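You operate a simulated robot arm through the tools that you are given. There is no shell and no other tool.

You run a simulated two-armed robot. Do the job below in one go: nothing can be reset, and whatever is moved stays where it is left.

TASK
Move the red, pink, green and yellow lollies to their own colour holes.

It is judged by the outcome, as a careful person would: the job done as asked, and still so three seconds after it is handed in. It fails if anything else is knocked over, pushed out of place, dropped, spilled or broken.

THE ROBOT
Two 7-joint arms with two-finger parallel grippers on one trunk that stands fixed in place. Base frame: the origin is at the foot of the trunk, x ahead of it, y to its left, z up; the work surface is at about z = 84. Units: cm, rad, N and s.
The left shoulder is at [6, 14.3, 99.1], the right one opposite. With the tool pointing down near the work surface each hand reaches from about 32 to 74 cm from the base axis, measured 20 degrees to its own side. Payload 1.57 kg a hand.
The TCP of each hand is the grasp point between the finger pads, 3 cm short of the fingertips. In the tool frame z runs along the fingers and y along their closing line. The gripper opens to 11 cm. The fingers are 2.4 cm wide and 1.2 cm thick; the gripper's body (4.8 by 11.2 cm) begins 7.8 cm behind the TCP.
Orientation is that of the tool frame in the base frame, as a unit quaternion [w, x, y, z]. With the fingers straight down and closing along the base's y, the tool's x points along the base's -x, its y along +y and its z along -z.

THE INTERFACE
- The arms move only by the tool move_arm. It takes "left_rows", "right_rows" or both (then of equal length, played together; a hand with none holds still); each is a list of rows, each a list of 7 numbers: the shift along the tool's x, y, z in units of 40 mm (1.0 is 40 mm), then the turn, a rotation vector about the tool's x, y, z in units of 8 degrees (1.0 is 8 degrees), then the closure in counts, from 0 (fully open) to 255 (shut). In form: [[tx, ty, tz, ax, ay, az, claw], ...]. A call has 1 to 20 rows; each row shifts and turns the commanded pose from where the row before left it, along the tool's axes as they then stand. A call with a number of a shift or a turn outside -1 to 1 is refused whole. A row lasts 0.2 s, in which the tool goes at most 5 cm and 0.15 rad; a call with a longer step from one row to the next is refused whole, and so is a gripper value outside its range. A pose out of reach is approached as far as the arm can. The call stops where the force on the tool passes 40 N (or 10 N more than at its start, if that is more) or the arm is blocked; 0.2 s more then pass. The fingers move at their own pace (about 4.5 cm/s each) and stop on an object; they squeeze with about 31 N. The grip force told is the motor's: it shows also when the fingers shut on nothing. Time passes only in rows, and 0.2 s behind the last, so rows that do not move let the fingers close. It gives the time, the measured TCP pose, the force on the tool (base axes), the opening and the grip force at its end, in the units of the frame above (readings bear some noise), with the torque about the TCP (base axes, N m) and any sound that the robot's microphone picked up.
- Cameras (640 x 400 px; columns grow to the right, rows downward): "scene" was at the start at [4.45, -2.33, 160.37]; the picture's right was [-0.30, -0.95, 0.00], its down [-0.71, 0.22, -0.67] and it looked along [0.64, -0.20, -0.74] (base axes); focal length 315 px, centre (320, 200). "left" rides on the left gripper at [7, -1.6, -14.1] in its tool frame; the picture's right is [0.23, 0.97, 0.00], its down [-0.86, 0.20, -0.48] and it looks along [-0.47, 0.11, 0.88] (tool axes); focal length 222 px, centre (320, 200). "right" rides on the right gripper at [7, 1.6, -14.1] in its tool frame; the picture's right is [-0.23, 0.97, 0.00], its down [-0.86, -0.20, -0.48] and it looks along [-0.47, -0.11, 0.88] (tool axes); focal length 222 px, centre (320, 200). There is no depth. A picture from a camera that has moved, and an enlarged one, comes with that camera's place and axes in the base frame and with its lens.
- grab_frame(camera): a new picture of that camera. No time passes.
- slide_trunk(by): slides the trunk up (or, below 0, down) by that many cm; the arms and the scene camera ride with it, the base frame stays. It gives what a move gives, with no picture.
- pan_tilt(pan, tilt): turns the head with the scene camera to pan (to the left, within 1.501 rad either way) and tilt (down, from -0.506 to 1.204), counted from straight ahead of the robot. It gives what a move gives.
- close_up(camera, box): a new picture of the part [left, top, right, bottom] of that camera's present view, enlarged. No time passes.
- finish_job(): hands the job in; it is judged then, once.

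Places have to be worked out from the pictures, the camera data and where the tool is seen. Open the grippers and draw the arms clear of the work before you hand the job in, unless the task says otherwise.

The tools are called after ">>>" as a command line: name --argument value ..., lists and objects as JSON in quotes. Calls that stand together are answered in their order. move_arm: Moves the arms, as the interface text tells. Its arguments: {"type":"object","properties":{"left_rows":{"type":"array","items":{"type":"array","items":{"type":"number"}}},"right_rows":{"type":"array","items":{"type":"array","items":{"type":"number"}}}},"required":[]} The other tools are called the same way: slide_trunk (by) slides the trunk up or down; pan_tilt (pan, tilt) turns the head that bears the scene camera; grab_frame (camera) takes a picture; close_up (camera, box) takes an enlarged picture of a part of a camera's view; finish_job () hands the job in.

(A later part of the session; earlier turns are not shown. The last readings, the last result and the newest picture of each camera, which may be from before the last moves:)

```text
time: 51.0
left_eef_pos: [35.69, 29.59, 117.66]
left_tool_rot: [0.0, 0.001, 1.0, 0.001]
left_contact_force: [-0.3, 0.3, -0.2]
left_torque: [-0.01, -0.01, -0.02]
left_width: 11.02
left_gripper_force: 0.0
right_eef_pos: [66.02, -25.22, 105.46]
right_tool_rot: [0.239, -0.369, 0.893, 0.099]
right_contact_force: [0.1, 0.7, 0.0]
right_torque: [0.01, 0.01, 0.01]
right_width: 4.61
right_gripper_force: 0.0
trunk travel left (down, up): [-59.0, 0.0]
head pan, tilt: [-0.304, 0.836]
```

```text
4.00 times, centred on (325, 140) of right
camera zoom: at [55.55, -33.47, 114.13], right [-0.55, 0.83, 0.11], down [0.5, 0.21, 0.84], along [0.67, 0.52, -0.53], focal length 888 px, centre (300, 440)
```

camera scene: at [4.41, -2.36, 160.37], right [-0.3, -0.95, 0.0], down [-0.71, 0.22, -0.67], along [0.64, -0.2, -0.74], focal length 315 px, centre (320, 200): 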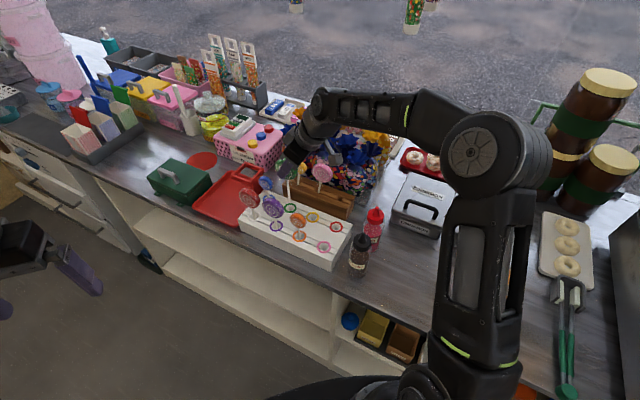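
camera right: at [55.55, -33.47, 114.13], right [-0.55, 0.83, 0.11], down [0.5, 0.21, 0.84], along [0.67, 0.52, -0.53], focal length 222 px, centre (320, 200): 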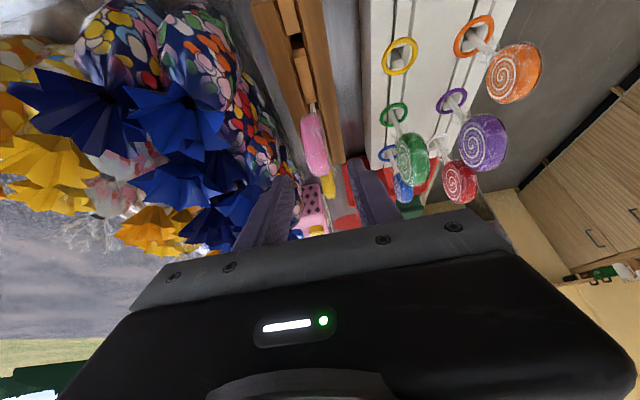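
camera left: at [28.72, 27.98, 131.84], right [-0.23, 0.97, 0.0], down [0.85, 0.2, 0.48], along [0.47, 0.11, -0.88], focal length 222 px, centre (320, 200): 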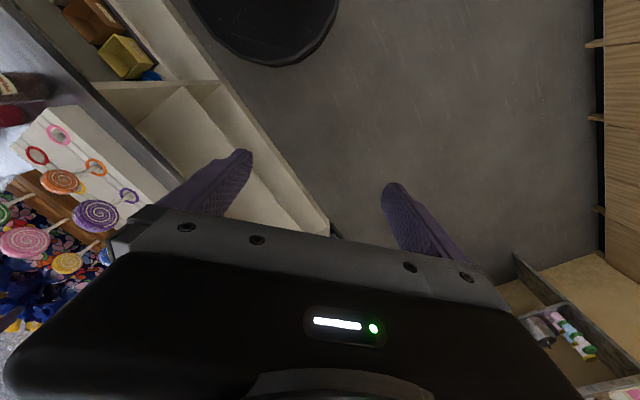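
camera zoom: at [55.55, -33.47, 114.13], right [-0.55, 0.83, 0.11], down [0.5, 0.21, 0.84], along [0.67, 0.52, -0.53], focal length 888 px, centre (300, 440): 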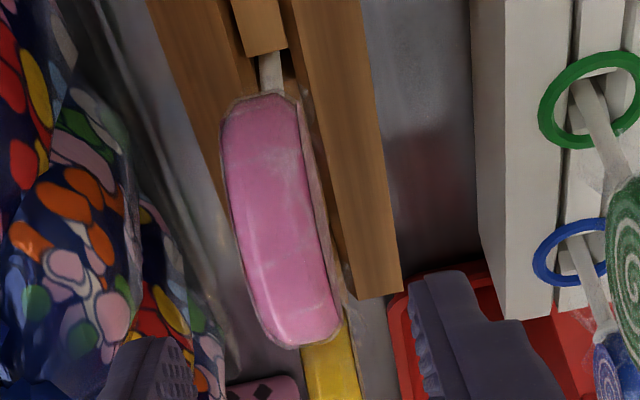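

Pink (and yellow) now lean about 6° along the row — evidently my earlier blocked probe brushed them — so pink's centre is at u ≈ 32.0, i.e. about (68.4, -23.2, 97.4). I correct for this and advance over it.

>>> move_arm --right_rows '[[0.3185, 0, 0, 0, 0, 0, 148], [0, 0, 0.4815, 0, 0, 0, 148], [0, 0, 0.4815, 0, 0, 0, 148], [0, 0, 0.4815, 0, 0, 0, 148], [0, 0, 0.4815, 0, 0, 0, 148]]'

>>> close_up --camera "right" --box '[220, 80, 420, 260]'

>>> close_up --camera "scene" --box '[285, 145, 355, 195]'

```text
time: 52.2
left_eef_pos: [35.68, 29.59, 117.8]
left_tool_rot: [0.001, 0.0, 1.0, 0.0]
left_contact_force: [0.0, -0.5, 0.0]
left_torque: [-0.02, 0.01, -0.02]
left_width: 11.01
left_gripper_force: 0.1
right_eef_pos: [68.03, -23.29, 97.9]
right_tool_rot: [0.239, -0.37, 0.892, 0.099]
right_contact_force: [-0.3, -0.2, -0.1]
right_torque: [-0.02, -0.01, -0.03]
right_width: 4.63
right_gripper_force: 0.1
trunk travel left (down, up): [-59.0, 0.0]
head pan, tilt: [-0.304, 0.836]
```

```text
2.22 times, centred on (320, 170) of right
camera zoom: at [57.47, -31.43, 106.74], right [-0.55, 0.83, 0.11], down [0.5, 0.21, 0.84], along [0.67, 0.52, -0.53], focal length 494 px, centre (320, 267)
```

zoom: 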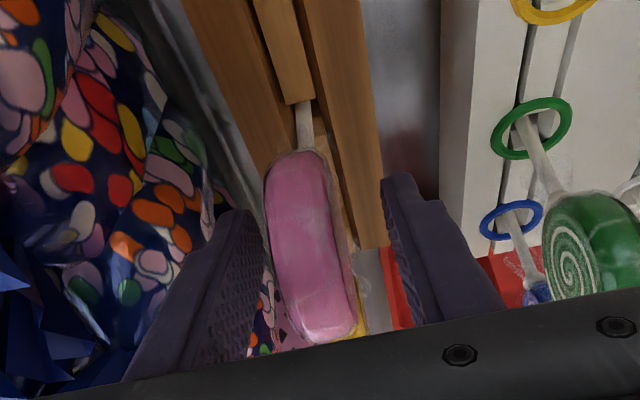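

```text
8.00 times, centred on (320, 170) of scene
camera zoom: at [4.49, -2.33, 160.37], right [-0.3, -0.95, 0.0], down [-0.71, 0.22, -0.67], along [0.64, -0.2, -0.74], focal length 2520 px, centre (320, 440)
```

zoom: 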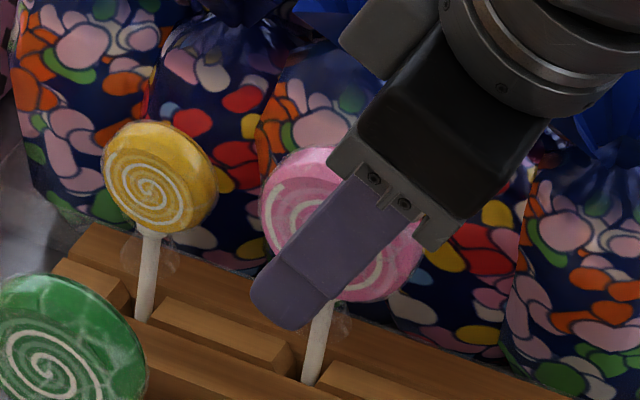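

Fingers straddle pink centrally. I close on it.

>>> move_arm --right_rows '[[0, 0, 0, 0, 0, 0, 190], [0, 0, 0, 0, 0, 0, 225], [0, 0, 0, 0, 0, 0, 255], [0, 0, 0, 0, 0, 0, 255], [0, 0, 0, 0, 0, 0, 255]]'

>>> close_up --camera "right" --box '[220, 80, 420, 260]'

```text
time: 53.4
left_eef_pos: [35.79, 29.6, 117.66]
left_tool_rot: [0.001, 0.0, 1.0, 0.0]
left_contact_force: [0.2, 0.5, -0.6]
left_torque: [0.04, 0.0, 0.0]
left_width: 11.03
left_gripper_force: 0.1
right_eef_pos: [68.01, -23.2, 98.04]
right_tool_rot: [0.239, -0.37, 0.892, 0.099]
right_contact_force: [0.2, 0.1, 0.3]
right_torque: [0.04, 0.0, 0.02]
right_width: 1.72
right_gripper_force: 31.7
trunk travel left (down, up): [-59.0, 0.0]
head pan, tilt: [-0.304, 0.836]
```

```text
2.22 times, centred on (320, 170) of right
camera zoom: at [57.45, -31.43, 106.78], right [-0.55, 0.83, 0.11], down [0.5, 0.21, 0.84], along [0.67, 0.52, -0.53], focal length 494 px, centre (320, 267)
```

zoom: 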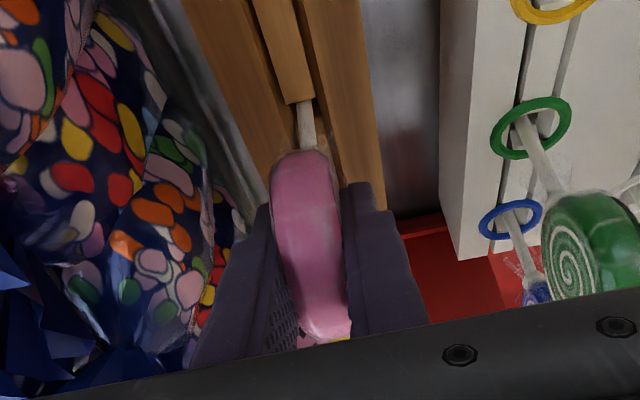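

Held at 1.72 cm. I lift straight up 7.5 cm.

>>> move_arm --right_rows '[[-0.125, 0, -0.2165, 0, 0, 0, 255], [-0.125, 0, -0.2165, 0, 0, 0, 255], [-0.1875, 0, -0.3248, 0, 0, 0, 255], [-0.1875, 0, -0.3248, 0, 0, 0, 255], [-0.1875, 0, -0.3248, 0, 0, 0, 255], [-0.125, 0, -0.2165, 0, 0, 0, 255]]'

>>> close_up --camera "scene" --box '[280, 120, 360, 190]'

>>> close_up --camera "right" --box '[220, 60, 420, 240]'

```text
time: 54.8
left_eef_pos: [35.71, 29.58, 117.65]
left_tool_rot: [0.0, 0.0, 1.0, 0.0]
left_contact_force: [0.6, 0.4, -1.3]
left_torque: [0.01, 0.02, -0.05]
left_width: 11.0
left_gripper_force: 0.0
right_eef_pos: [68.03, -23.35, 105.5]
right_tool_rot: [0.239, -0.37, 0.892, 0.099]
right_contact_force: [0.0, -1.0, -1.0]
right_torque: [0.03, 0.01, -0.01]
right_width: 1.72
right_gripper_force: 31.0
trunk travel left (down, up): [-59.0, 0.0]
head pan, tilt: [-0.304, 0.836]
```

```text
5.71 times, centred on (320, 155) of scene
camera zoom: at [4.46, -2.33, 160.37], right [-0.3, -0.95, 0.0], down [-0.71, 0.22, -0.67], along [0.64, -0.2, -0.74], focal length 1800 px, centre (320, 457)
```

zoom: 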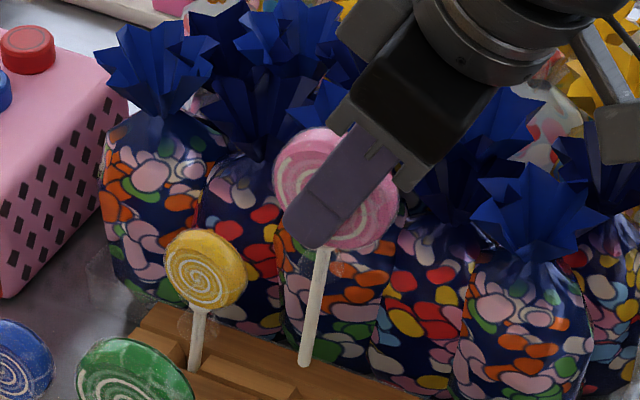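

```text
2.22 times, centred on (320, 150) of right
camera zoom: at [57.48, -31.48, 114.29], right [-0.55, 0.83, 0.11], down [0.5, 0.21, 0.84], along [0.67, 0.52, -0.53], focal length 494 px, centre (320, 311)
```

zoom: 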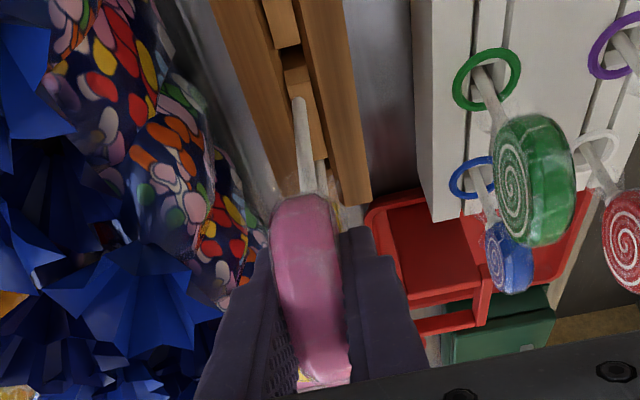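

Pink hangs leaning 7° along the row in the grip. I rotate the hand 7.2° to bring it upright, then carry it toward the board, back along the row, and over to above the pink ring, clear of orange.

>>> move_arm --right_rows '[[0, 0, 0, 0, 0.45, 0, 255], [0, 0, 0, 0, 0.45, 0, 255], [0, 0.7175, 0, 0, 0, 0, 255], [0, 0.7175, 0, 0, 0, 0, 255], [0, 0.7175, 0, 0, 0, 0, 255], [0.741, 0, -0.311, 0, 0, 0, 255], [0.741, 0, -0.311, 0, 0, 0, 255], [0.741, 0, -0.311, 0, 0, 0, 255], [0, 0.733, 0, 0, 0, 0, 255], [0, 0.733, 0, 0, 0, 0, 255], [0, 0.733, 0, 0, 0, 0, 255], [0, 0, 0, 0, 0, 0, 255]]'

>>> grab_frame --camera "scene"

>>> close_up --camera "scene" --box '[280, 190, 360, 260]'

>>> close_up --camera "right" --box '[220, 60, 420, 240]'

```text
time: 57.4
left_eef_pos: [35.79, 29.6, 117.73]
left_tool_rot: [0.0, 0.0, 1.0, 0.0]
left_contact_force: [-0.1, -0.8, -0.8]
left_torque: [0.04, -0.01, 0.01]
left_width: 10.97
left_gripper_force: 0.2
right_eef_pos: [48.9, -17.67, 105.58]
right_tool_rot: [0.182, -0.375, 0.906, 0.076]
right_contact_force: [0.3, -0.1, -1.0]
right_torque: [-0.02, 0.01, 0.0]
right_width: 1.74
right_gripper_force: 31.3
trunk travel left (down, up): [-59.0, 0.0]
head pan, tilt: [-0.304, 0.836]
```

```text
taken
camera scene: at [4.49, -2.38, 160.37], right [-0.3, -0.95, 0.0], down [-0.71, 0.22, -0.67], along [0.64, -0.2, -0.74], focal length 315 px, centre (320, 200)
```

scene: 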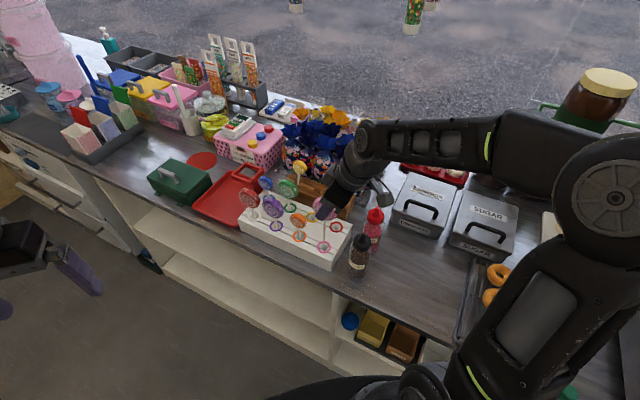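

```text
5.71 times, centred on (320, 225) of scene
camera zoom: at [4.49, -2.38, 160.37], right [-0.3, -0.95, 0.0], down [-0.71, 0.22, -0.67], along [0.64, -0.2, -0.74], focal length 1800 px, centre (320, 57)
```

zoom: 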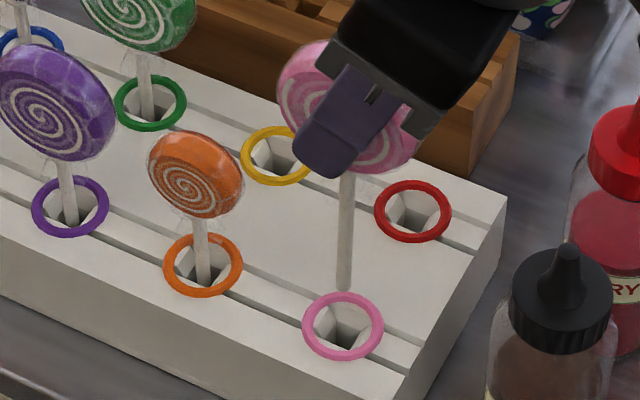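

```text
2.22 times, centred on (320, 150) of right
camera zoom: at [39.18, -25.17, 115.9], right [-0.54, 0.84, 0.09], down [0.57, 0.29, 0.77], along [0.62, 0.47, -0.63], focal length 494 px, centre (320, 311)
```

zoom: 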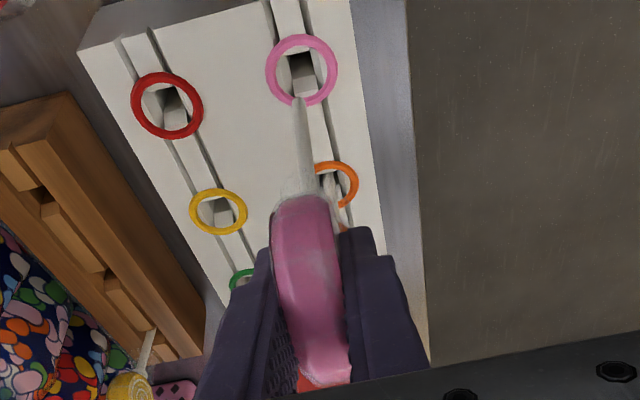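

The stick tip is right above the pink ring (scene view within 1 mm, hand view suggests 2–4 mm to the back). I shift 2 mm toward the front and lower 5 cm.

>>> move_arm --right_rows '[[0, 0.05, 0, 0, 0, 0, 255], [0.0969, 0, 0.2305, 0, 0, 0, 255], [0.0969, 0, 0.2305, 0, 0, 0, 255], [0.0969, 0, 0.2305, 0, 0, 0, 255], [0.0969, 0, 0.2305, 0, 0, 0, 255], [0.0969, 0, 0.2305, 0, 0, 0, 255]]'

>>> close_up --camera "scene" --box '[280, 190, 360, 260]'

>>> close_up --camera "right" --box '[270, 60, 370, 160]'

```text
time: 58.8
left_eef_pos: [35.77, 29.61, 117.77]
left_tool_rot: [0.001, 0.0, 1.0, 0.0]
left_contact_force: [-0.1, 0.1, -0.2]
left_torque: [0.02, 0.0, -0.01]
left_width: 10.99
left_gripper_force: 0.1
right_eef_pos: [48.6, -17.63, 100.61]
right_tool_rot: [0.182, -0.375, 0.906, 0.075]
right_contact_force: [-0.1, -0.1, -0.7]
right_torque: [0.0, -0.01, -0.02]
right_width: 1.71
right_gripper_force: 31.1
trunk travel left (down, up): [-59.0, 0.0]
head pan, tilt: [-0.304, 0.836]
```

```text
5.71 times, centred on (320, 225) of scene
camera zoom: at [4.47, -2.34, 160.37], right [-0.3, -0.95, 0.0], down [-0.71, 0.22, -0.67], along [0.64, -0.2, -0.74], focal length 1800 px, centre (320, 57)
```

zoom: 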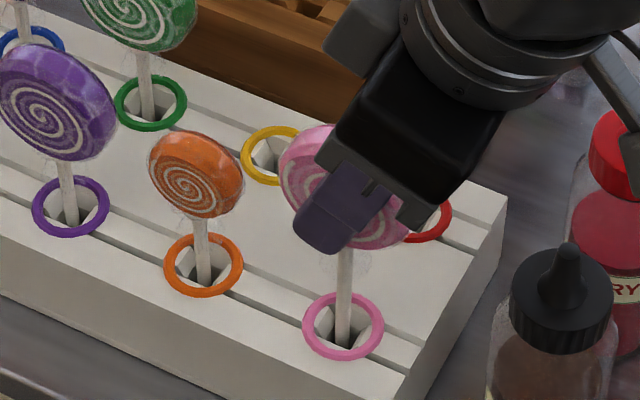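

```text
4.00 times, centred on (320, 110) of right
camera zoom: at [39.01, -25.05, 110.9], right [-0.54, 0.84, 0.09], down [0.57, 0.29, 0.77], along [0.62, 0.47, -0.63], focal length 888 px, centre (320, 560)
```

zoom: 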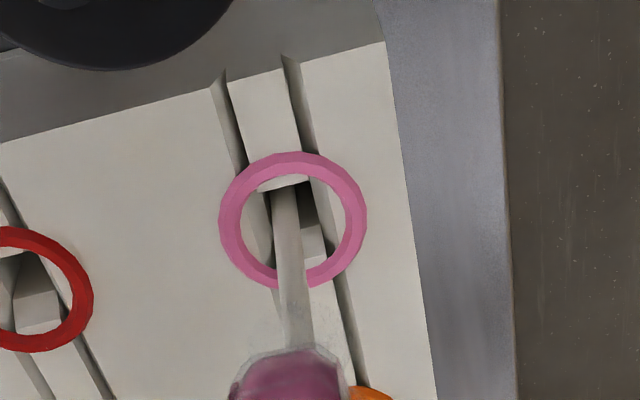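

The stick is centred in the pink ring and upright. I lower 2.5 cm slowly, then feel for the bottom in 1 mm steps.

>>> move_arm --right_rows '[[0.0485, 0, 0.1153, 0, 0, 0, 255], [0.0485, 0, 0.1153, 0, 0, 0, 255], [0.0485, 0, 0.1153, 0, 0, 0, 255], [0.0485, 0, 0.1153, 0, 0, 0, 255], [0.0485, 0, 0.1153, 0, 0, 0, 255], [0, 0, 0, 0, 0, 0, 255]]'

```text
time: 60.2
left_eef_pos: [35.85, 29.58, 117.8]
left_tool_rot: [0.001, 0.0, 1.0, 0.0]
left_contact_force: [0.4, 0.9, 0.7]
left_torque: [-0.02, -0.05, -0.03]
left_width: 11.01
left_gripper_force: 0.2
right_eef_pos: [48.64, -17.74, 98.1]
right_tool_rot: [0.183, -0.375, 0.906, 0.075]
right_contact_force: [-0.1, 1.0, 0.7]
right_torque: [0.04, 0.05, -0.01]
right_width: 1.72
right_gripper_force: 31.0
trunk travel left (down, up): [-59.0, 0.0]
head pan, tilt: [-0.304, 0.836]
```

No contact yet at z = 98.1; I step down 2 mm more and read the force.

>>> move_arm --right_rows '[[0.0097, 0, 0.0231, 0, 0, 0, 255], [0.0097, 0, 0.0231, 0, 0, 0, 255], [0, 0, 0, 0, 0, 0, 255]]'

```text
time: 61.0
left_eef_pos: [35.64, 29.5, 117.75]
left_tool_rot: [0.001, -0.001, 1.0, 0.0]
left_contact_force: [-0.4, -0.2, -0.3]
left_torque: [-0.01, 0.0, 0.0]
left_width: 11.0
left_gripper_force: 0.1
right_eef_pos: [48.64, -17.63, 98.22]
right_tool_rot: [0.184, -0.375, 0.905, 0.074]
right_contact_force: [-2.8, -0.5, 17.7]
right_torque: [-0.16, 0.33, -0.01]
right_width: 1.72
right_gripper_force: 30.6
trunk travel left (down, up): [-59.0, 0.0]
head pan, tilt: [-0.304, 0.836]
```

It bottomed with 17.7 N; I back up by 1 mm and check the residual force.

>>> move_arm --right_rows '[[-0.0097, 0, -0.0231, 0, 0, 0, 255], [0, 0, 0, 0, 0, 0, 255]]'

>>> close_up --camera "scene" --box '[296, 195, 360, 255]'

>>> close_up --camera "right" --box '[250, 80, 390, 240]'

```text
time: 61.6
left_eef_pos: [35.7, 29.58, 117.71]
left_tool_rot: [0.001, 0.0, 1.0, 0.0]
left_contact_force: [1.0, 0.6, -0.3]
left_torque: [-0.01, 0.01, 0.01]
left_width: 10.99
left_gripper_force: 0.0
right_eef_pos: [48.68, -17.61, 98.02]
right_tool_rot: [0.183, -0.375, 0.906, 0.075]
right_contact_force: [-0.3, -0.9, 14.6]
right_torque: [-0.05, 0.02, 0.02]
right_width: 1.73
right_gripper_force: 31.2
trunk travel left (down, up): [-59.0, 0.0]
head pan, tilt: [-0.304, 0.836]
```

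```text
6.67 times, centred on (328, 225) of scene
camera zoom: at [4.33, -2.29, 160.38], right [-0.3, -0.95, 0.0], down [-0.71, 0.22, -0.67], along [0.64, -0.2, -0.74], focal length 2100 px, centre (267, 33)
```

zoom: 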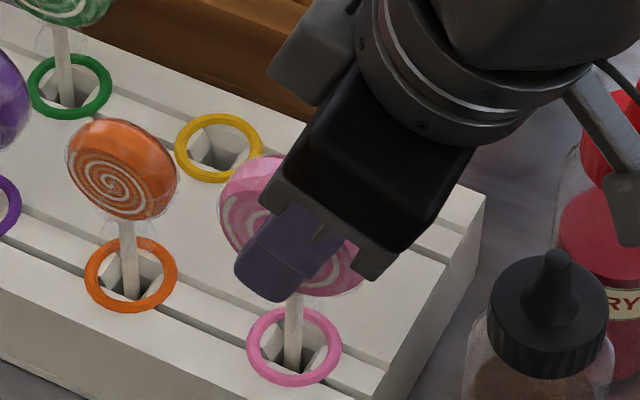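

```text
2.50 times, centred on (320, 160) of right
camera zoom: at [38.99, -24.98, 108.4], right [-0.54, 0.84, 0.09], down [0.57, 0.29, 0.77], along [0.62, 0.47, -0.63], focal length 555 px, centre (320, 300)
```

zoom: 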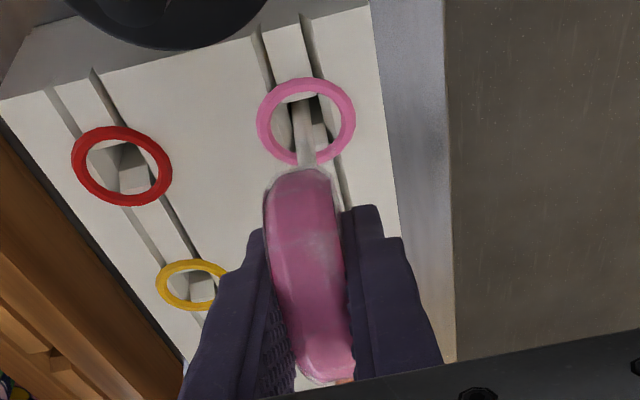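

Still 14.6 N; I raise another 1 mm.

>>> move_arm --right_rows '[[-0.0097, 0, -0.0231, 0, 0, 0, 255], [0, 0, 0, 0, 0, 0, 255]]'

```text
time: 62.2
left_eef_pos: [35.75, 29.61, 117.69]
left_tool_rot: [0.001, 0.0, 1.0, 0.001]
left_contact_force: [-0.3, -0.8, -0.4]
left_torque: [0.0, 0.0, -0.02]
left_width: 11.02
left_gripper_force: 0.1
right_eef_pos: [48.69, -17.65, 98.14]
right_tool_rot: [0.183, -0.374, 0.906, 0.075]
right_contact_force: [1.9, 0.9, 7.5]
right_torque: [0.19, -0.28, -0.04]
right_width: 1.71
right_gripper_force: 30.9
trunk travel left (down, up): [-59.0, 0.0]
head pan, tilt: [-0.304, 0.836]
```

>>> move_arm --right_rows '[[-0.006, 0, -0.015, 0, 0, 0, 255], [0, 0, 0, 0, 0, 0, 255]]'

```text
time: 62.8
left_eef_pos: [35.75, 29.62, 117.69]
left_tool_rot: [0.0, 0.0, 1.0, 0.0]
left_contact_force: [0.0, 0.7, -0.8]
left_torque: [0.02, 0.01, -0.01]
left_width: 10.99
left_gripper_force: 0.0
right_eef_pos: [48.62, -17.69, 98.15]
right_tool_rot: [0.181, -0.376, 0.906, 0.076]
right_contact_force: [0.8, 0.4, 1.8]
right_torque: [0.07, 0.01, 0.01]
right_width: 1.74
right_gripper_force: 31.0
trunk travel left (down, up): [-59.0, 0.0]
head pan, tilt: [-0.304, 0.836]
```

The push is down to about 2 N. I now open by a hair in small counts and look.

>>> move_arm --right_rows '[[0, 0, 0, 0, 0, 0, 214], [0, 0, 0, 0, 0, 0, 212], [0, 0, 0, 0, 0, 0, 210], [0, 0, 0, 0, 0, 0, 210], [0, 0, 0, 0, 0, 0, 210]]'

>>> close_up --camera "scene" --box '[296, 195, 360, 255]'

>>> close_up --camera "right" --box '[250, 80, 390, 240]'

```text
time: 64.0
left_eef_pos: [35.68, 29.48, 117.75]
left_tool_rot: [0.001, 0.001, 1.0, 0.0]
left_contact_force: [-0.6, -0.1, -0.2]
left_torque: [0.0, -0.01, -0.01]
left_width: 10.99
left_gripper_force: 0.1
right_eef_pos: [48.73, -17.76, 98.16]
right_tool_rot: [0.184, -0.375, 0.905, 0.076]
right_contact_force: [0.2, -0.1, 0.5]
right_torque: [-0.01, -0.01, 0.01]
right_width: 1.94
right_gripper_force: 0.0
trunk travel left (down, up): [-59.0, 0.0]
head pan, tilt: [-0.304, 0.836]
```

```text
6.67 times, centred on (328, 225) of scene
camera zoom: at [4.45, -2.33, 160.37], right [-0.3, -0.95, 0.0], down [-0.71, 0.22, -0.67], along [0.64, -0.2, -0.74], focal length 2100 px, centre (267, 33)
```

zoom: 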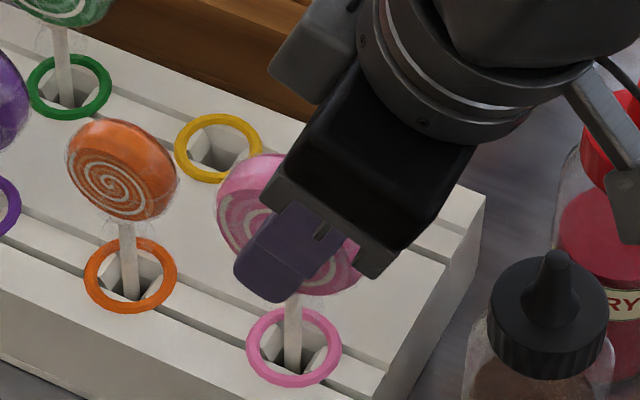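

```text
2.50 times, centred on (320, 160) of right
camera zoom: at [39.05, -25.04, 108.49], right [-0.54, 0.84, 0.09], down [0.57, 0.29, 0.77], along [0.62, 0.47, -0.63], focal length 555 px, centre (320, 300)
```

zoom: 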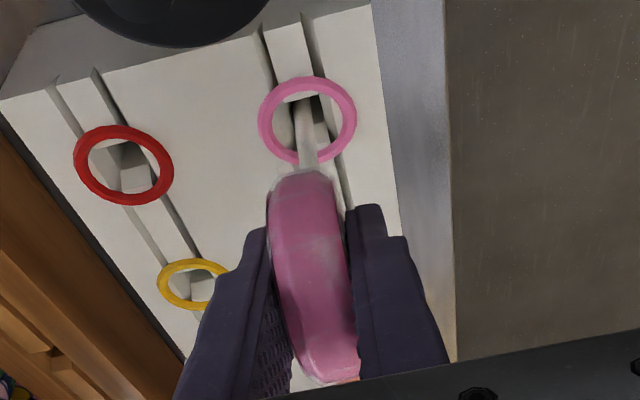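

Still upright. I widen a little more in small counts.

>>> move_arm --right_rows '[[0, 0, 0, 0, 0, 0, 206], [0, 0, 0, 0, 0, 0, 202], [0, 0, 0, 0, 0, 0, 198], [0, 0, 0, 0, 0, 0, 198], [0, 0, 0, 0, 0, 0, 198]]'

>>> close_up --camera "scene" --box '[296, 195, 360, 255]'

>>> close_up --camera "right" --box '[250, 80, 390, 240]'

```text
time: 65.2
left_eef_pos: [35.91, 29.54, 117.7]
left_tool_rot: [0.0, 0.0, 1.0, 0.0]
left_contact_force: [0.5, -0.9, -0.1]
left_torque: [0.01, -0.01, -0.01]
left_width: 11.0
left_gripper_force: 0.0
right_eef_pos: [48.7, -17.79, 98.23]
right_tool_rot: [0.183, -0.375, 0.905, 0.076]
right_contact_force: [0.0, -0.4, -0.5]
right_torque: [0.02, 0.02, 0.0]
right_width: 2.46
right_gripper_force: 0.0
trunk travel left (down, up): [-59.0, 0.0]
head pan, tilt: [-0.304, 0.836]
```

```text
6.67 times, centred on (328, 225) of scene
camera zoom: at [4.45, -2.33, 160.37], right [-0.3, -0.95, 0.0], down [-0.71, 0.22, -0.67], along [0.64, -0.2, -0.74], focal length 2100 px, centre (267, 33)
```

zoom: 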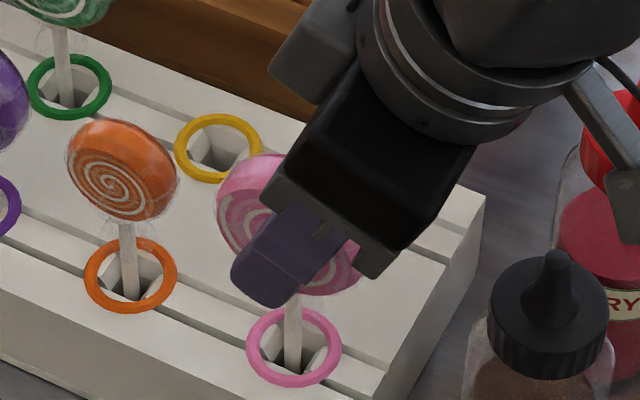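

```text
2.50 times, centred on (320, 160) of right
camera zoom: at [39.05, -25.04, 108.49], right [-0.54, 0.84, 0.09], down [0.57, 0.29, 0.77], along [0.62, 0.47, -0.63], focal length 555 px, centre (320, 300)
```

zoom: 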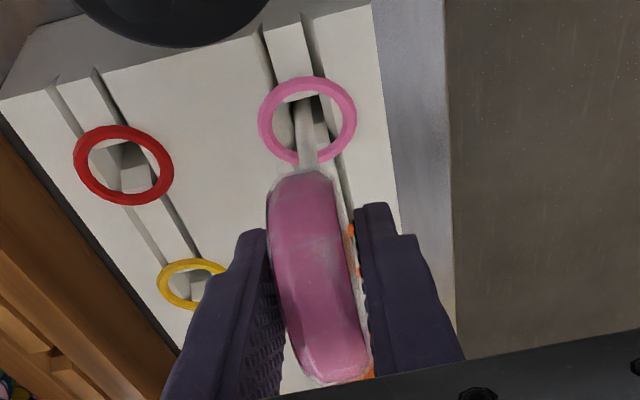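

It holds without following a finger. I open to about 4.2 cm and check.

>>> move_arm --right_rows '[[0, 0, 0, 0, 0, 0, 190], [0, 0, 0, 0, 0, 0, 178], [0, 0, 0, 0, 0, 0, 165], [0, 0, 0, 0, 0, 0, 155], [0, 0, 0, 0, 0, 0, 155]]'

>>> close_up --camera "right" --box '[250, 80, 390, 240]'

>>> close_up --camera "scene" --box '[296, 195, 360, 255]'

```text
time: 66.4
left_eef_pos: [35.78, 29.51, 117.6]
left_tool_rot: [0.0, 0.0, 1.0, 0.0]
left_contact_force: [-0.8, 0.0, -0.5]
left_torque: [0.01, -0.02, -0.02]
left_width: 10.99
left_gripper_force: 0.0
right_eef_pos: [48.74, -17.64, 98.19]
right_tool_rot: [0.182, -0.375, 0.906, 0.075]
right_contact_force: [0.5, -0.4, -0.4]
right_torque: [0.01, 0.0, -0.02]
right_width: 4.29
right_gripper_force: 0.0
trunk travel left (down, up): [-59.0, 0.0]
head pan, tilt: [-0.304, 0.836]
```

```text
2.50 times, centred on (320, 160) of right
camera zoom: at [39.05, -25.04, 108.49], right [-0.54, 0.84, 0.09], down [0.57, 0.29, 0.77], along [0.62, 0.47, -0.63], focal length 555 px, centre (320, 300)
```

zoom: 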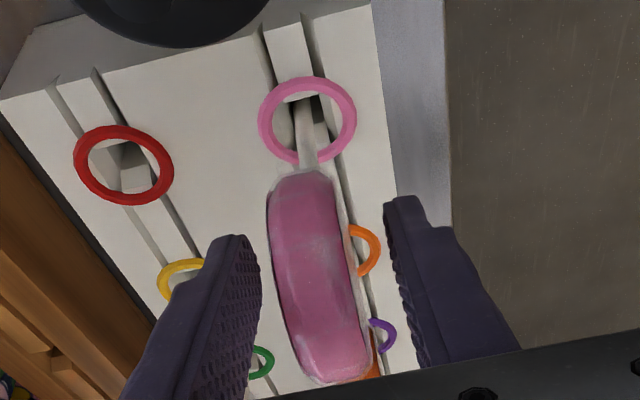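

```text
6.67 times, centred on (328, 225) of scene
camera zoom: at [4.45, -2.33, 160.37], right [-0.3, -0.95, 0.0], down [-0.71, 0.22, -0.67], along [0.64, -0.2, -0.74], focal length 2100 px, centre (267, 33)
```

zoom: 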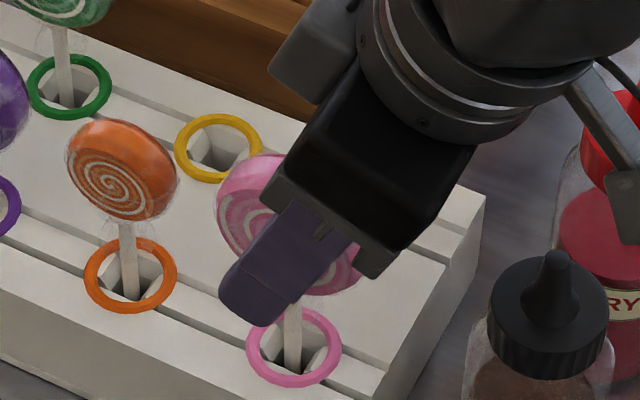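

Pink stands upright by itself. I lift the hand straight up 8 cm.

>>> move_arm --right_rows '[[0, -0.05, 0, 0, 0, 0, 155], [-0.1, 0, -0.2306, 0, 0, 0, 155], [-0.194, 0, -0.461, 0, 0, 0, 155], [-0.194, 0, -0.461, 0, 0, 0, 155], [-0.194, 0, -0.461, 0, 0, 0, 155], [-0.1, 0, -0.2306, 0, 0, 0, 155]]'

>>> close_up --camera "scene" --box '[230, 130, 370, 270]'

```text
time: 67.8
left_eef_pos: [35.84, 29.67, 117.72]
left_tool_rot: [0.001, 0.001, 1.0, 0.0]
left_contact_force: [0.4, -0.2, -0.2]
left_torque: [0.0, 0.03, 0.01]
left_width: 10.98
left_gripper_force: 0.2
right_eef_pos: [48.98, -17.75, 106.1]
right_tool_rot: [0.182, -0.375, 0.906, 0.075]
right_contact_force: [0.0, -0.5, 0.2]
right_torque: [-0.01, 0.0, 0.03]
right_width: 4.29
right_gripper_force: 0.1
trunk travel left (down, up): [-59.0, 0.0]
head pan, tilt: [-0.304, 0.836]
```

```text
2.86 times, centred on (300, 200) of scene
camera zoom: at [4.45, -2.32, 160.37], right [-0.3, -0.95, 0.0], down [-0.71, 0.22, -0.67], along [0.64, -0.2, -0.74], focal length 900 px, centre (377, 200)
```

zoom: 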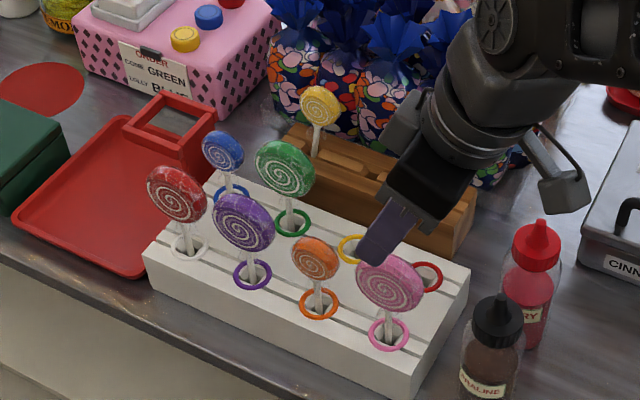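

Pink is home and upright. Yellow now leans 6–7° with its centre near u ≈ 39.5, w ≈ 64.6, z ≈ 96.8; I move out over the rack behind it and tilt to 38° for reach.

>>> move_arm --right_rows '[[0, -0.858, 0, 0, 0, 0, 148], [0, -0.858, 0, 0, 0, 0, 148], [0, -0.858, 0, 0, 0, 0, 148], [0, -0.858, 0, 0, 0, 0, 148], [0, -0.858, 0, 0, 0, 0, 148], [-0.686, 0, 0.288, 0, 0, 0, 148], [-0.686, 0, 0.288, 0, 0, 0, 148], [-0.686, 0, 0.288, 0, 0, 0, 148], [-0.686, 0, 0.288, 0, 0, 0, 148], [0, 0, 0, 0, -0.95, 0, 148], [0, 0, 0, 0, -0.95, 0, 148], [0, 0, 0, 0, 0, 0, 148]]'

>>> grab_frame --camera "right"

>>> close_up --camera "right" --box '[220, 80, 420, 240]'

>>> close_up --camera "scene" --box '[270, 100, 400, 200]'

```text
time: 70.4
left_eef_pos: [35.71, 29.65, 117.6]
left_tool_rot: [0.001, 0.001, 1.0, -0.001]
left_contact_force: [-0.2, -0.4, 0.2]
left_torque: [0.0, 0.0, -0.01]
left_width: 10.98
left_gripper_force: 0.0
right_eef_pos: [69.45, -21.58, 106.15]
right_tool_rot: [0.301, -0.363, 0.873, 0.126]
right_contact_force: [-0.1, 0.1, -0.7]
right_torque: [-0.01, 0.01, 0.02]
right_width: 4.61
right_gripper_force: 0.1
trunk travel left (down, up): [-59.0, 0.0]
head pan, tilt: [-0.304, 0.836]
```

```text
taken
camera right: at [58.13, -30.45, 113.04], right [-0.56, 0.81, 0.14], down [0.41, 0.13, 0.9], along [0.72, 0.57, -0.4], focal length 222 px, centre (320, 200)
```

right: 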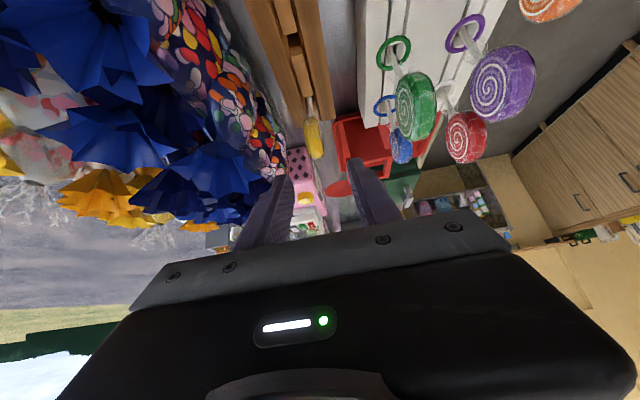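

```text
2.50 times, centred on (320, 160) of right
camera zoom: at [58.13, -30.45, 113.04], right [-0.56, 0.81, 0.14], down [0.41, 0.13, 0.9], along [0.72, 0.57, -0.4], focal length 555 px, centre (320, 300)
```

zoom: 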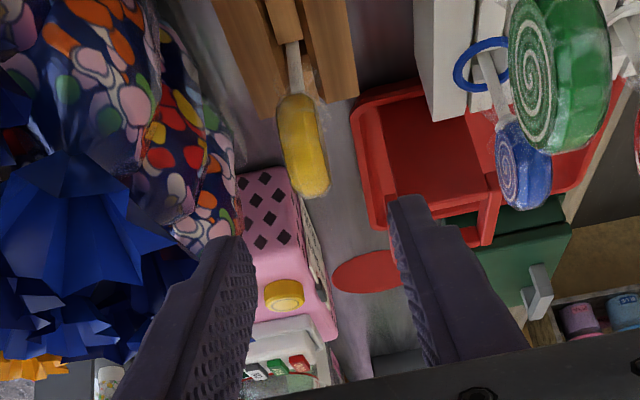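

```text
4.00 times, centred on (335, 150) of scene
camera zoom: at [4.44, -2.31, 160.37], right [-0.3, -0.95, 0.0], down [-0.71, 0.22, -0.67], along [0.64, -0.2, -0.74], focal length 1260 px, centre (260, 400)
```

zoom: 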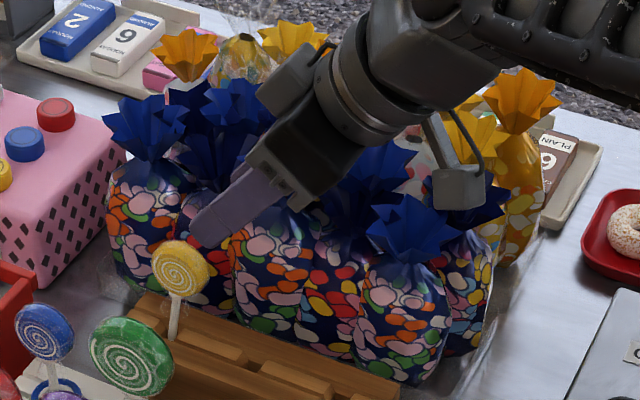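

Yellow is at u ≈ 39.45, w ≈ 64.7, z ≈ 96.8 by both cameras. I advance in two stages, first about 6 cm, watching the bow behind.

>>> move_arm --right_rows '[[0.336, -0.02, 0, 0, 0, 0, 148], [0, 0, 0.501, 0, 0, 0, 148], [0, 0, 0.501, 0, 0, 0, 148], [0, 0, 0.501, 0, 0, 0, 148]]'

>>> close_up --camera "right" --box '[180, 60, 420, 260]'

>>> close_up --camera "scene" --box '[270, 100, 400, 200]'

```text
time: 71.4
left_eef_pos: [35.77, 29.59, 117.71]
left_tool_rot: [0.0, 0.001, 1.0, -0.001]
left_contact_force: [-0.3, -0.4, 0.3]
left_torque: [-0.02, 0.03, 0.01]
left_width: 11.02
left_gripper_force: 0.1
right_eef_pos: [71.23, -19.67, 100.74]
right_tool_rot: [0.301, -0.362, 0.873, 0.125]
right_contact_force: [0.1, -0.5, -0.3]
right_torque: [0.02, 0.02, 0.01]
right_width: 4.61
right_gripper_force: 0.0
trunk travel left (down, up): [-59.0, 0.0]
head pan, tilt: [-0.304, 0.836]
```

```text
2.00 times, centred on (300, 160) of right
camera zoom: at [60.07, -28.59, 107.46], right [-0.56, 0.82, 0.14], down [0.41, 0.13, 0.9], along [0.72, 0.57, -0.41], focal length 444 px, centre (360, 280)
```

zoom: 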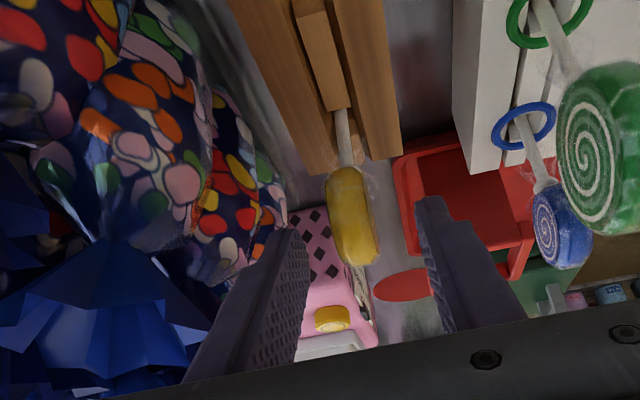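

```text
4.00 times, centred on (335, 150) of scene
camera zoom: at [4.52, -2.31, 160.37], right [-0.3, -0.95, 0.0], down [-0.71, 0.22, -0.67], along [0.64, -0.2, -0.74], focal length 1260 px, centre (260, 400)
```

zoom: 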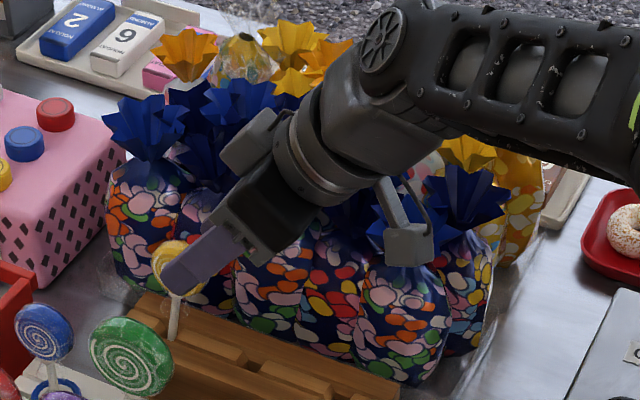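

Clearances to the bow and bags look fine. I advance the remaining 4 cm.

>>> move_arm --right_rows '[[0, 0, 0.501, 0, 0, 0, 148], [0, 0, 0.501, 0, 0, 0, 148], [0, 0, 0, 0, 0, 0, 148]]'

>>> close_up --camera "right" --box '[180, 60, 420, 260]'

>>> close_up --camera "scene" --box '[270, 100, 400, 200]'

```text
time: 72.2
left_eef_pos: [35.71, 29.67, 117.59]
left_tool_rot: [0.001, 0.0, 1.0, -0.001]
left_contact_force: [-0.6, 0.1, 0.1]
left_torque: [-0.02, 0.01, -0.02]
left_width: 11.01
left_gripper_force: 0.0
right_eef_pos: [72.99, -17.95, 97.47]
right_tool_rot: [0.301, -0.362, 0.873, 0.125]
right_contact_force: [-0.3, -0.2, 1.2]
right_torque: [0.01, 0.02, 0.0]
right_width: 4.63
right_gripper_force: 0.0
trunk travel left (down, up): [-59.0, 0.0]
head pan, tilt: [-0.304, 0.836]
```

```text
2.00 times, centred on (300, 160) of right
camera zoom: at [61.8, -26.96, 104.33], right [-0.56, 0.82, 0.14], down [0.41, 0.13, 0.9], along [0.72, 0.56, -0.41], focal length 444 px, centre (360, 280)
```

zoom: 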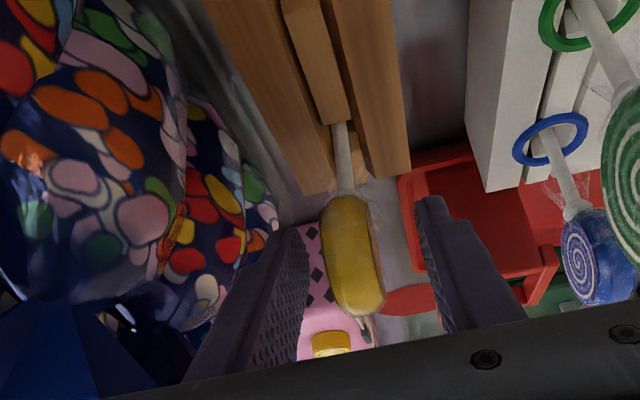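

```text
4.00 times, centred on (335, 150) of scene
camera zoom: at [4.44, -2.33, 160.37], right [-0.3, -0.95, 0.0], down [-0.71, 0.22, -0.67], along [0.64, -0.2, -0.74], focal length 1260 px, centre (260, 400)
```

zoom: 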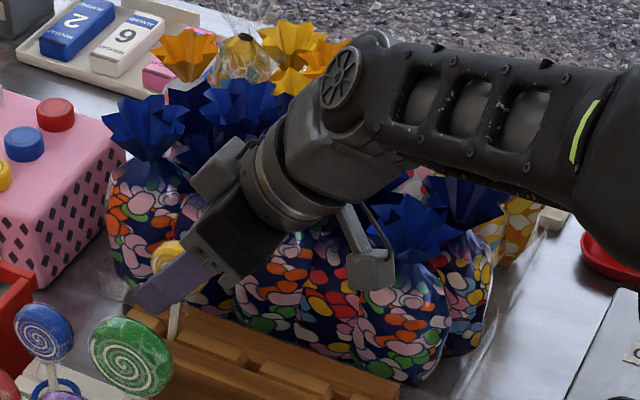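

Yellow sits between the fingers. I close on it.

>>> move_arm --right_rows '[[0, 0, 0, 0, 0, 0, 190], [0, 0, 0, 0, 0, 0, 225], [0, 0, 0, 0, 0, 0, 255], [0, 0, 0, 0, 0, 0, 255], [0, 0, 0, 0, 0, 0, 255]]'

>>> close_up --camera "right" --box '[180, 60, 420, 260]'

```text
time: 73.4
left_eef_pos: [35.78, 29.63, 117.82]
left_tool_rot: [0.001, 0.001, 1.0, 0.0]
left_contact_force: [-0.4, -0.7, 1.1]
left_torque: [0.02, 0.0, 0.04]
left_width: 11.01
left_gripper_force: 0.0
right_eef_pos: [73.02, -17.99, 97.46]
right_tool_rot: [0.3, -0.363, 0.873, 0.125]
right_contact_force: [0.2, -0.3, 0.1]
right_torque: [0.01, 0.03, 0.03]
right_width: 1.49
right_gripper_force: 30.5
trunk travel left (down, up): [-59.0, 0.0]
head pan, tilt: [-0.304, 0.836]
```

```text
2.00 times, centred on (300, 160) of right
camera zoom: at [61.79, -26.96, 104.33], right [-0.56, 0.82, 0.14], down [0.41, 0.13, 0.9], along [0.72, 0.57, -0.41], focal length 444 px, centre (360, 280)
```

zoom: 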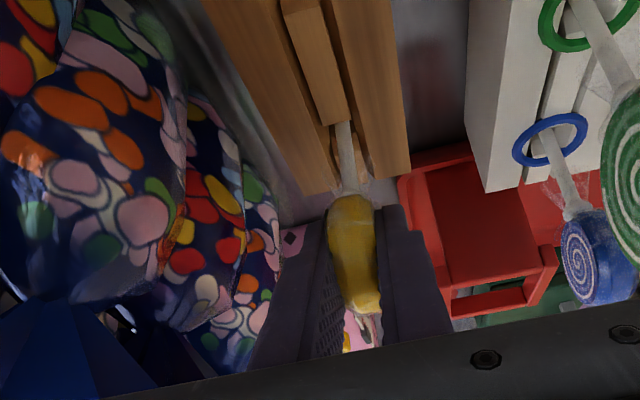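

Held. I lift straight up about 7.3 cm.

>>> move_arm --right_rows '[[-0.154, 0, -0.197, 0, 0, 0, 255], [-0.154, 0, -0.197, 0, 0, 0, 255], [-0.231, 0, -0.2955, 0, 0, 0, 255], [-0.231, 0, -0.2955, 0, 0, 0, 255], [-0.231, 0, -0.2955, 0, 0, 0, 255], [-0.123, 0, -0.158, 0, 0, 0, 255]]'

>>> close_up --camera "scene" --box '[270, 120, 350, 190]'

>>> close_up --camera "right" --box '[220, 60, 420, 240]'

```text
time: 74.8
left_eef_pos: [35.72, 29.54, 117.68]
left_tool_rot: [0.001, 0.0, 1.0, 0.0]
left_contact_force: [0.2, 0.6, -0.1]
left_torque: [-0.04, 0.04, 0.03]
left_width: 11.0
left_gripper_force: 0.0
right_eef_pos: [73.07, -17.97, 104.88]
right_tool_rot: [0.3, -0.362, 0.873, 0.125]
right_contact_force: [0.6, -0.2, 0.2]
right_torque: [0.01, 0.0, -0.01]
right_width: 1.52
right_gripper_force: 30.6
trunk travel left (down, up): [-59.0, 0.0]
head pan, tilt: [-0.304, 0.836]
```

```text
5.71 times, centred on (310, 155) of scene
camera zoom: at [4.45, -2.33, 160.37], right [-0.3, -0.95, 0.0], down [-0.71, 0.22, -0.67], along [0.64, -0.2, -0.74], focal length 1800 px, centre (377, 457)
```

zoom: 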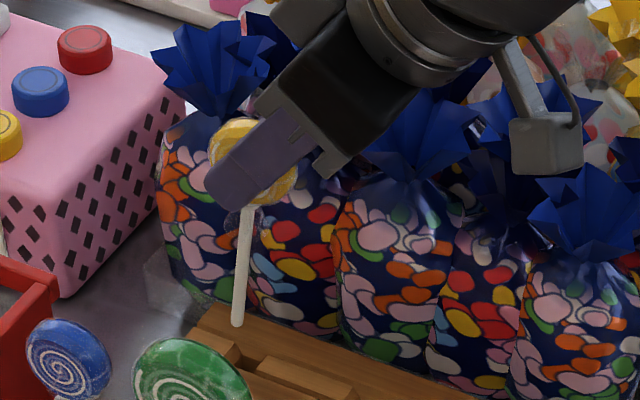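

```text
2.22 times, centred on (320, 150) of right
camera zoom: at [61.78, -26.93, 111.64], right [-0.56, 0.81, 0.14], down [0.41, 0.13, 0.9], along [0.72, 0.57, -0.41], focal length 494 px, centre (320, 311)
```

zoom: 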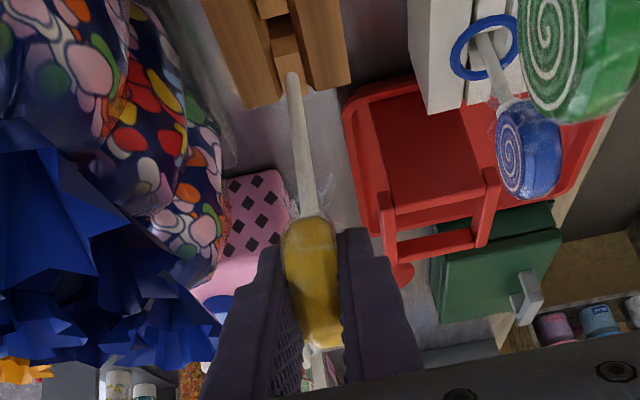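

Yellow hangs leaning about 7.5° in the grip. I rotate it upright, go back along the empty rack first (to stay clear of green), then across to above the yellow ring.

>>> move_arm --right_rows '[[0, 0, 0, 0, 0.469, 0, 255], [0, 0, 0, 0, 0.469, 0, 255], [0.695, 0, -0.4094, 0, 0, 0, 255], [0.695, 0, -0.4094, 0, 0, 0, 255], [0.695, 0, -0.4094, 0, 0, 0, 255], [0, 0.8275, 0, 0, 0, 0, 255], [0, 0.8275, 0, 0, 0, 0, 255], [0, 0.8275, 0, 0, 0, 0, 255], [0, 0, 0, 0, 0, 0, 255]]'

>>> close_up --camera "scene" --box '[270, 160, 350, 230]'

>>> close_up --camera "right" --box '[220, 60, 420, 240]'

```text
time: 76.8
left_eef_pos: [35.81, 29.6, 117.71]
left_tool_rot: [0.001, -0.001, 1.0, 0.0]
left_contact_force: [-1.1, -0.4, -0.3]
left_torque: [0.0, 0.01, 0.02]
left_width: 10.96
left_gripper_force: 0.0
right_eef_pos: [59.27, -17.9, 104.72]
right_tool_rot: [0.243, -0.369, 0.891, 0.101]
right_contact_force: [0.3, 0.0, -1.1]
right_torque: [-0.02, -0.01, 0.01]
right_width: 1.52
right_gripper_force: 30.7
trunk travel left (down, up): [-59.0, 0.0]
head pan, tilt: [-0.304, 0.836]
```

```text
5.71 times, centred on (310, 195) of scene
camera zoom: at [4.49, -2.39, 160.37], right [-0.3, -0.95, 0.0], down [-0.71, 0.22, -0.67], along [0.64, -0.2, -0.74], focal length 1800 px, centre (377, 229)
```

zoom: 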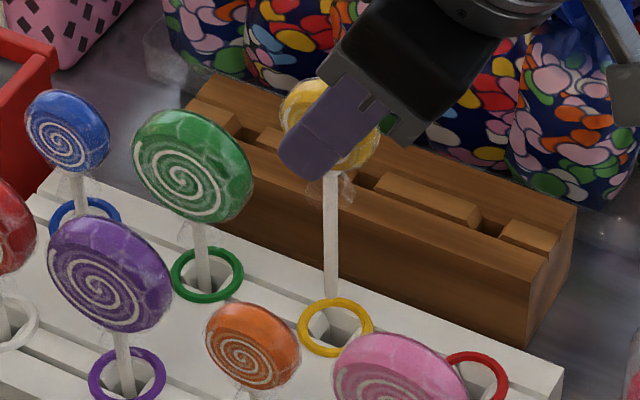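

```text
2.22 times, centred on (320, 150) of right
camera zoom: at [48.75, -26.07, 113.28], right [-0.55, 0.83, 0.12], down [0.49, 0.21, 0.85], along [0.68, 0.52, -0.52], focal length 494 px, centre (320, 311)
```

zoom: 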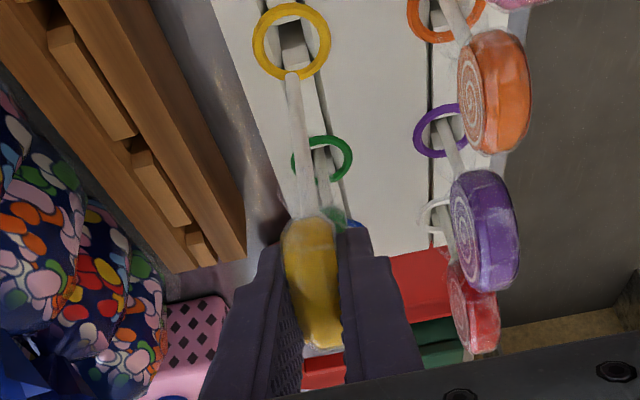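

The tip is over the yellow ring in both views, with a residual lean of about 1.5°. I take that out and lower 5 cm.

>>> move_arm --right_rows '[[-0.065, 0, 0.038, 0, 0.19, 0, 255], [0.121, 0, 0.219, 0, 0, 0, 255], [0.121, 0, 0.219, 0, 0, 0, 255], [0.121, 0, 0.219, 0, 0, 0, 255], [0.121, 0, 0.219, 0, 0, 0, 255], [0.121, 0, 0.219, 0, 0, 0, 255]]'

>>> close_up --camera "scene" --box '[280, 170, 344, 230]'

>>> close_up --camera "right" --box '[270, 60, 370, 160]'

```text
time: 78.2
left_eef_pos: [35.84, 29.67, 117.71]
left_tool_rot: [0.001, 0.0, 1.0, 0.0]
left_contact_force: [-0.6, 0.2, -0.1]
left_torque: [0.01, 0.0, -0.03]
left_width: 10.99
left_gripper_force: 0.1
right_eef_pos: [59.46, -17.45, 99.72]
right_tool_rot: [0.231, -0.37, 0.895, 0.095]
right_contact_force: [-0.6, 0.1, -0.3]
right_torque: [0.02, 0.02, -0.03]
right_width: 1.51
right_gripper_force: 30.8
trunk travel left (down, up): [-59.0, 0.0]
head pan, tilt: [-0.304, 0.836]
```

```text
6.67 times, centred on (312, 200) of scene
camera zoom: at [4.46, -2.34, 160.37], right [-0.3, -0.95, 0.0], down [-0.71, 0.22, -0.67], along [0.64, -0.2, -0.74], focal length 2100 px, centre (373, 200)
```

zoom: 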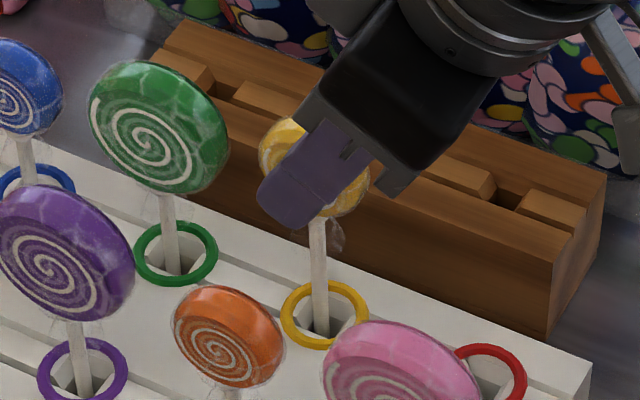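

```text
4.00 times, centred on (320, 110) of right
camera zoom: at [49.05, -25.63, 108.72], right [-0.55, 0.83, 0.11], down [0.51, 0.22, 0.83], along [0.67, 0.51, -0.54], focal length 888 px, centre (320, 560)
```

zoom: 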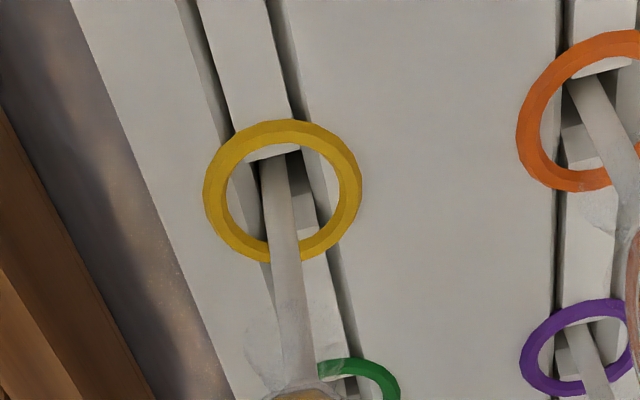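

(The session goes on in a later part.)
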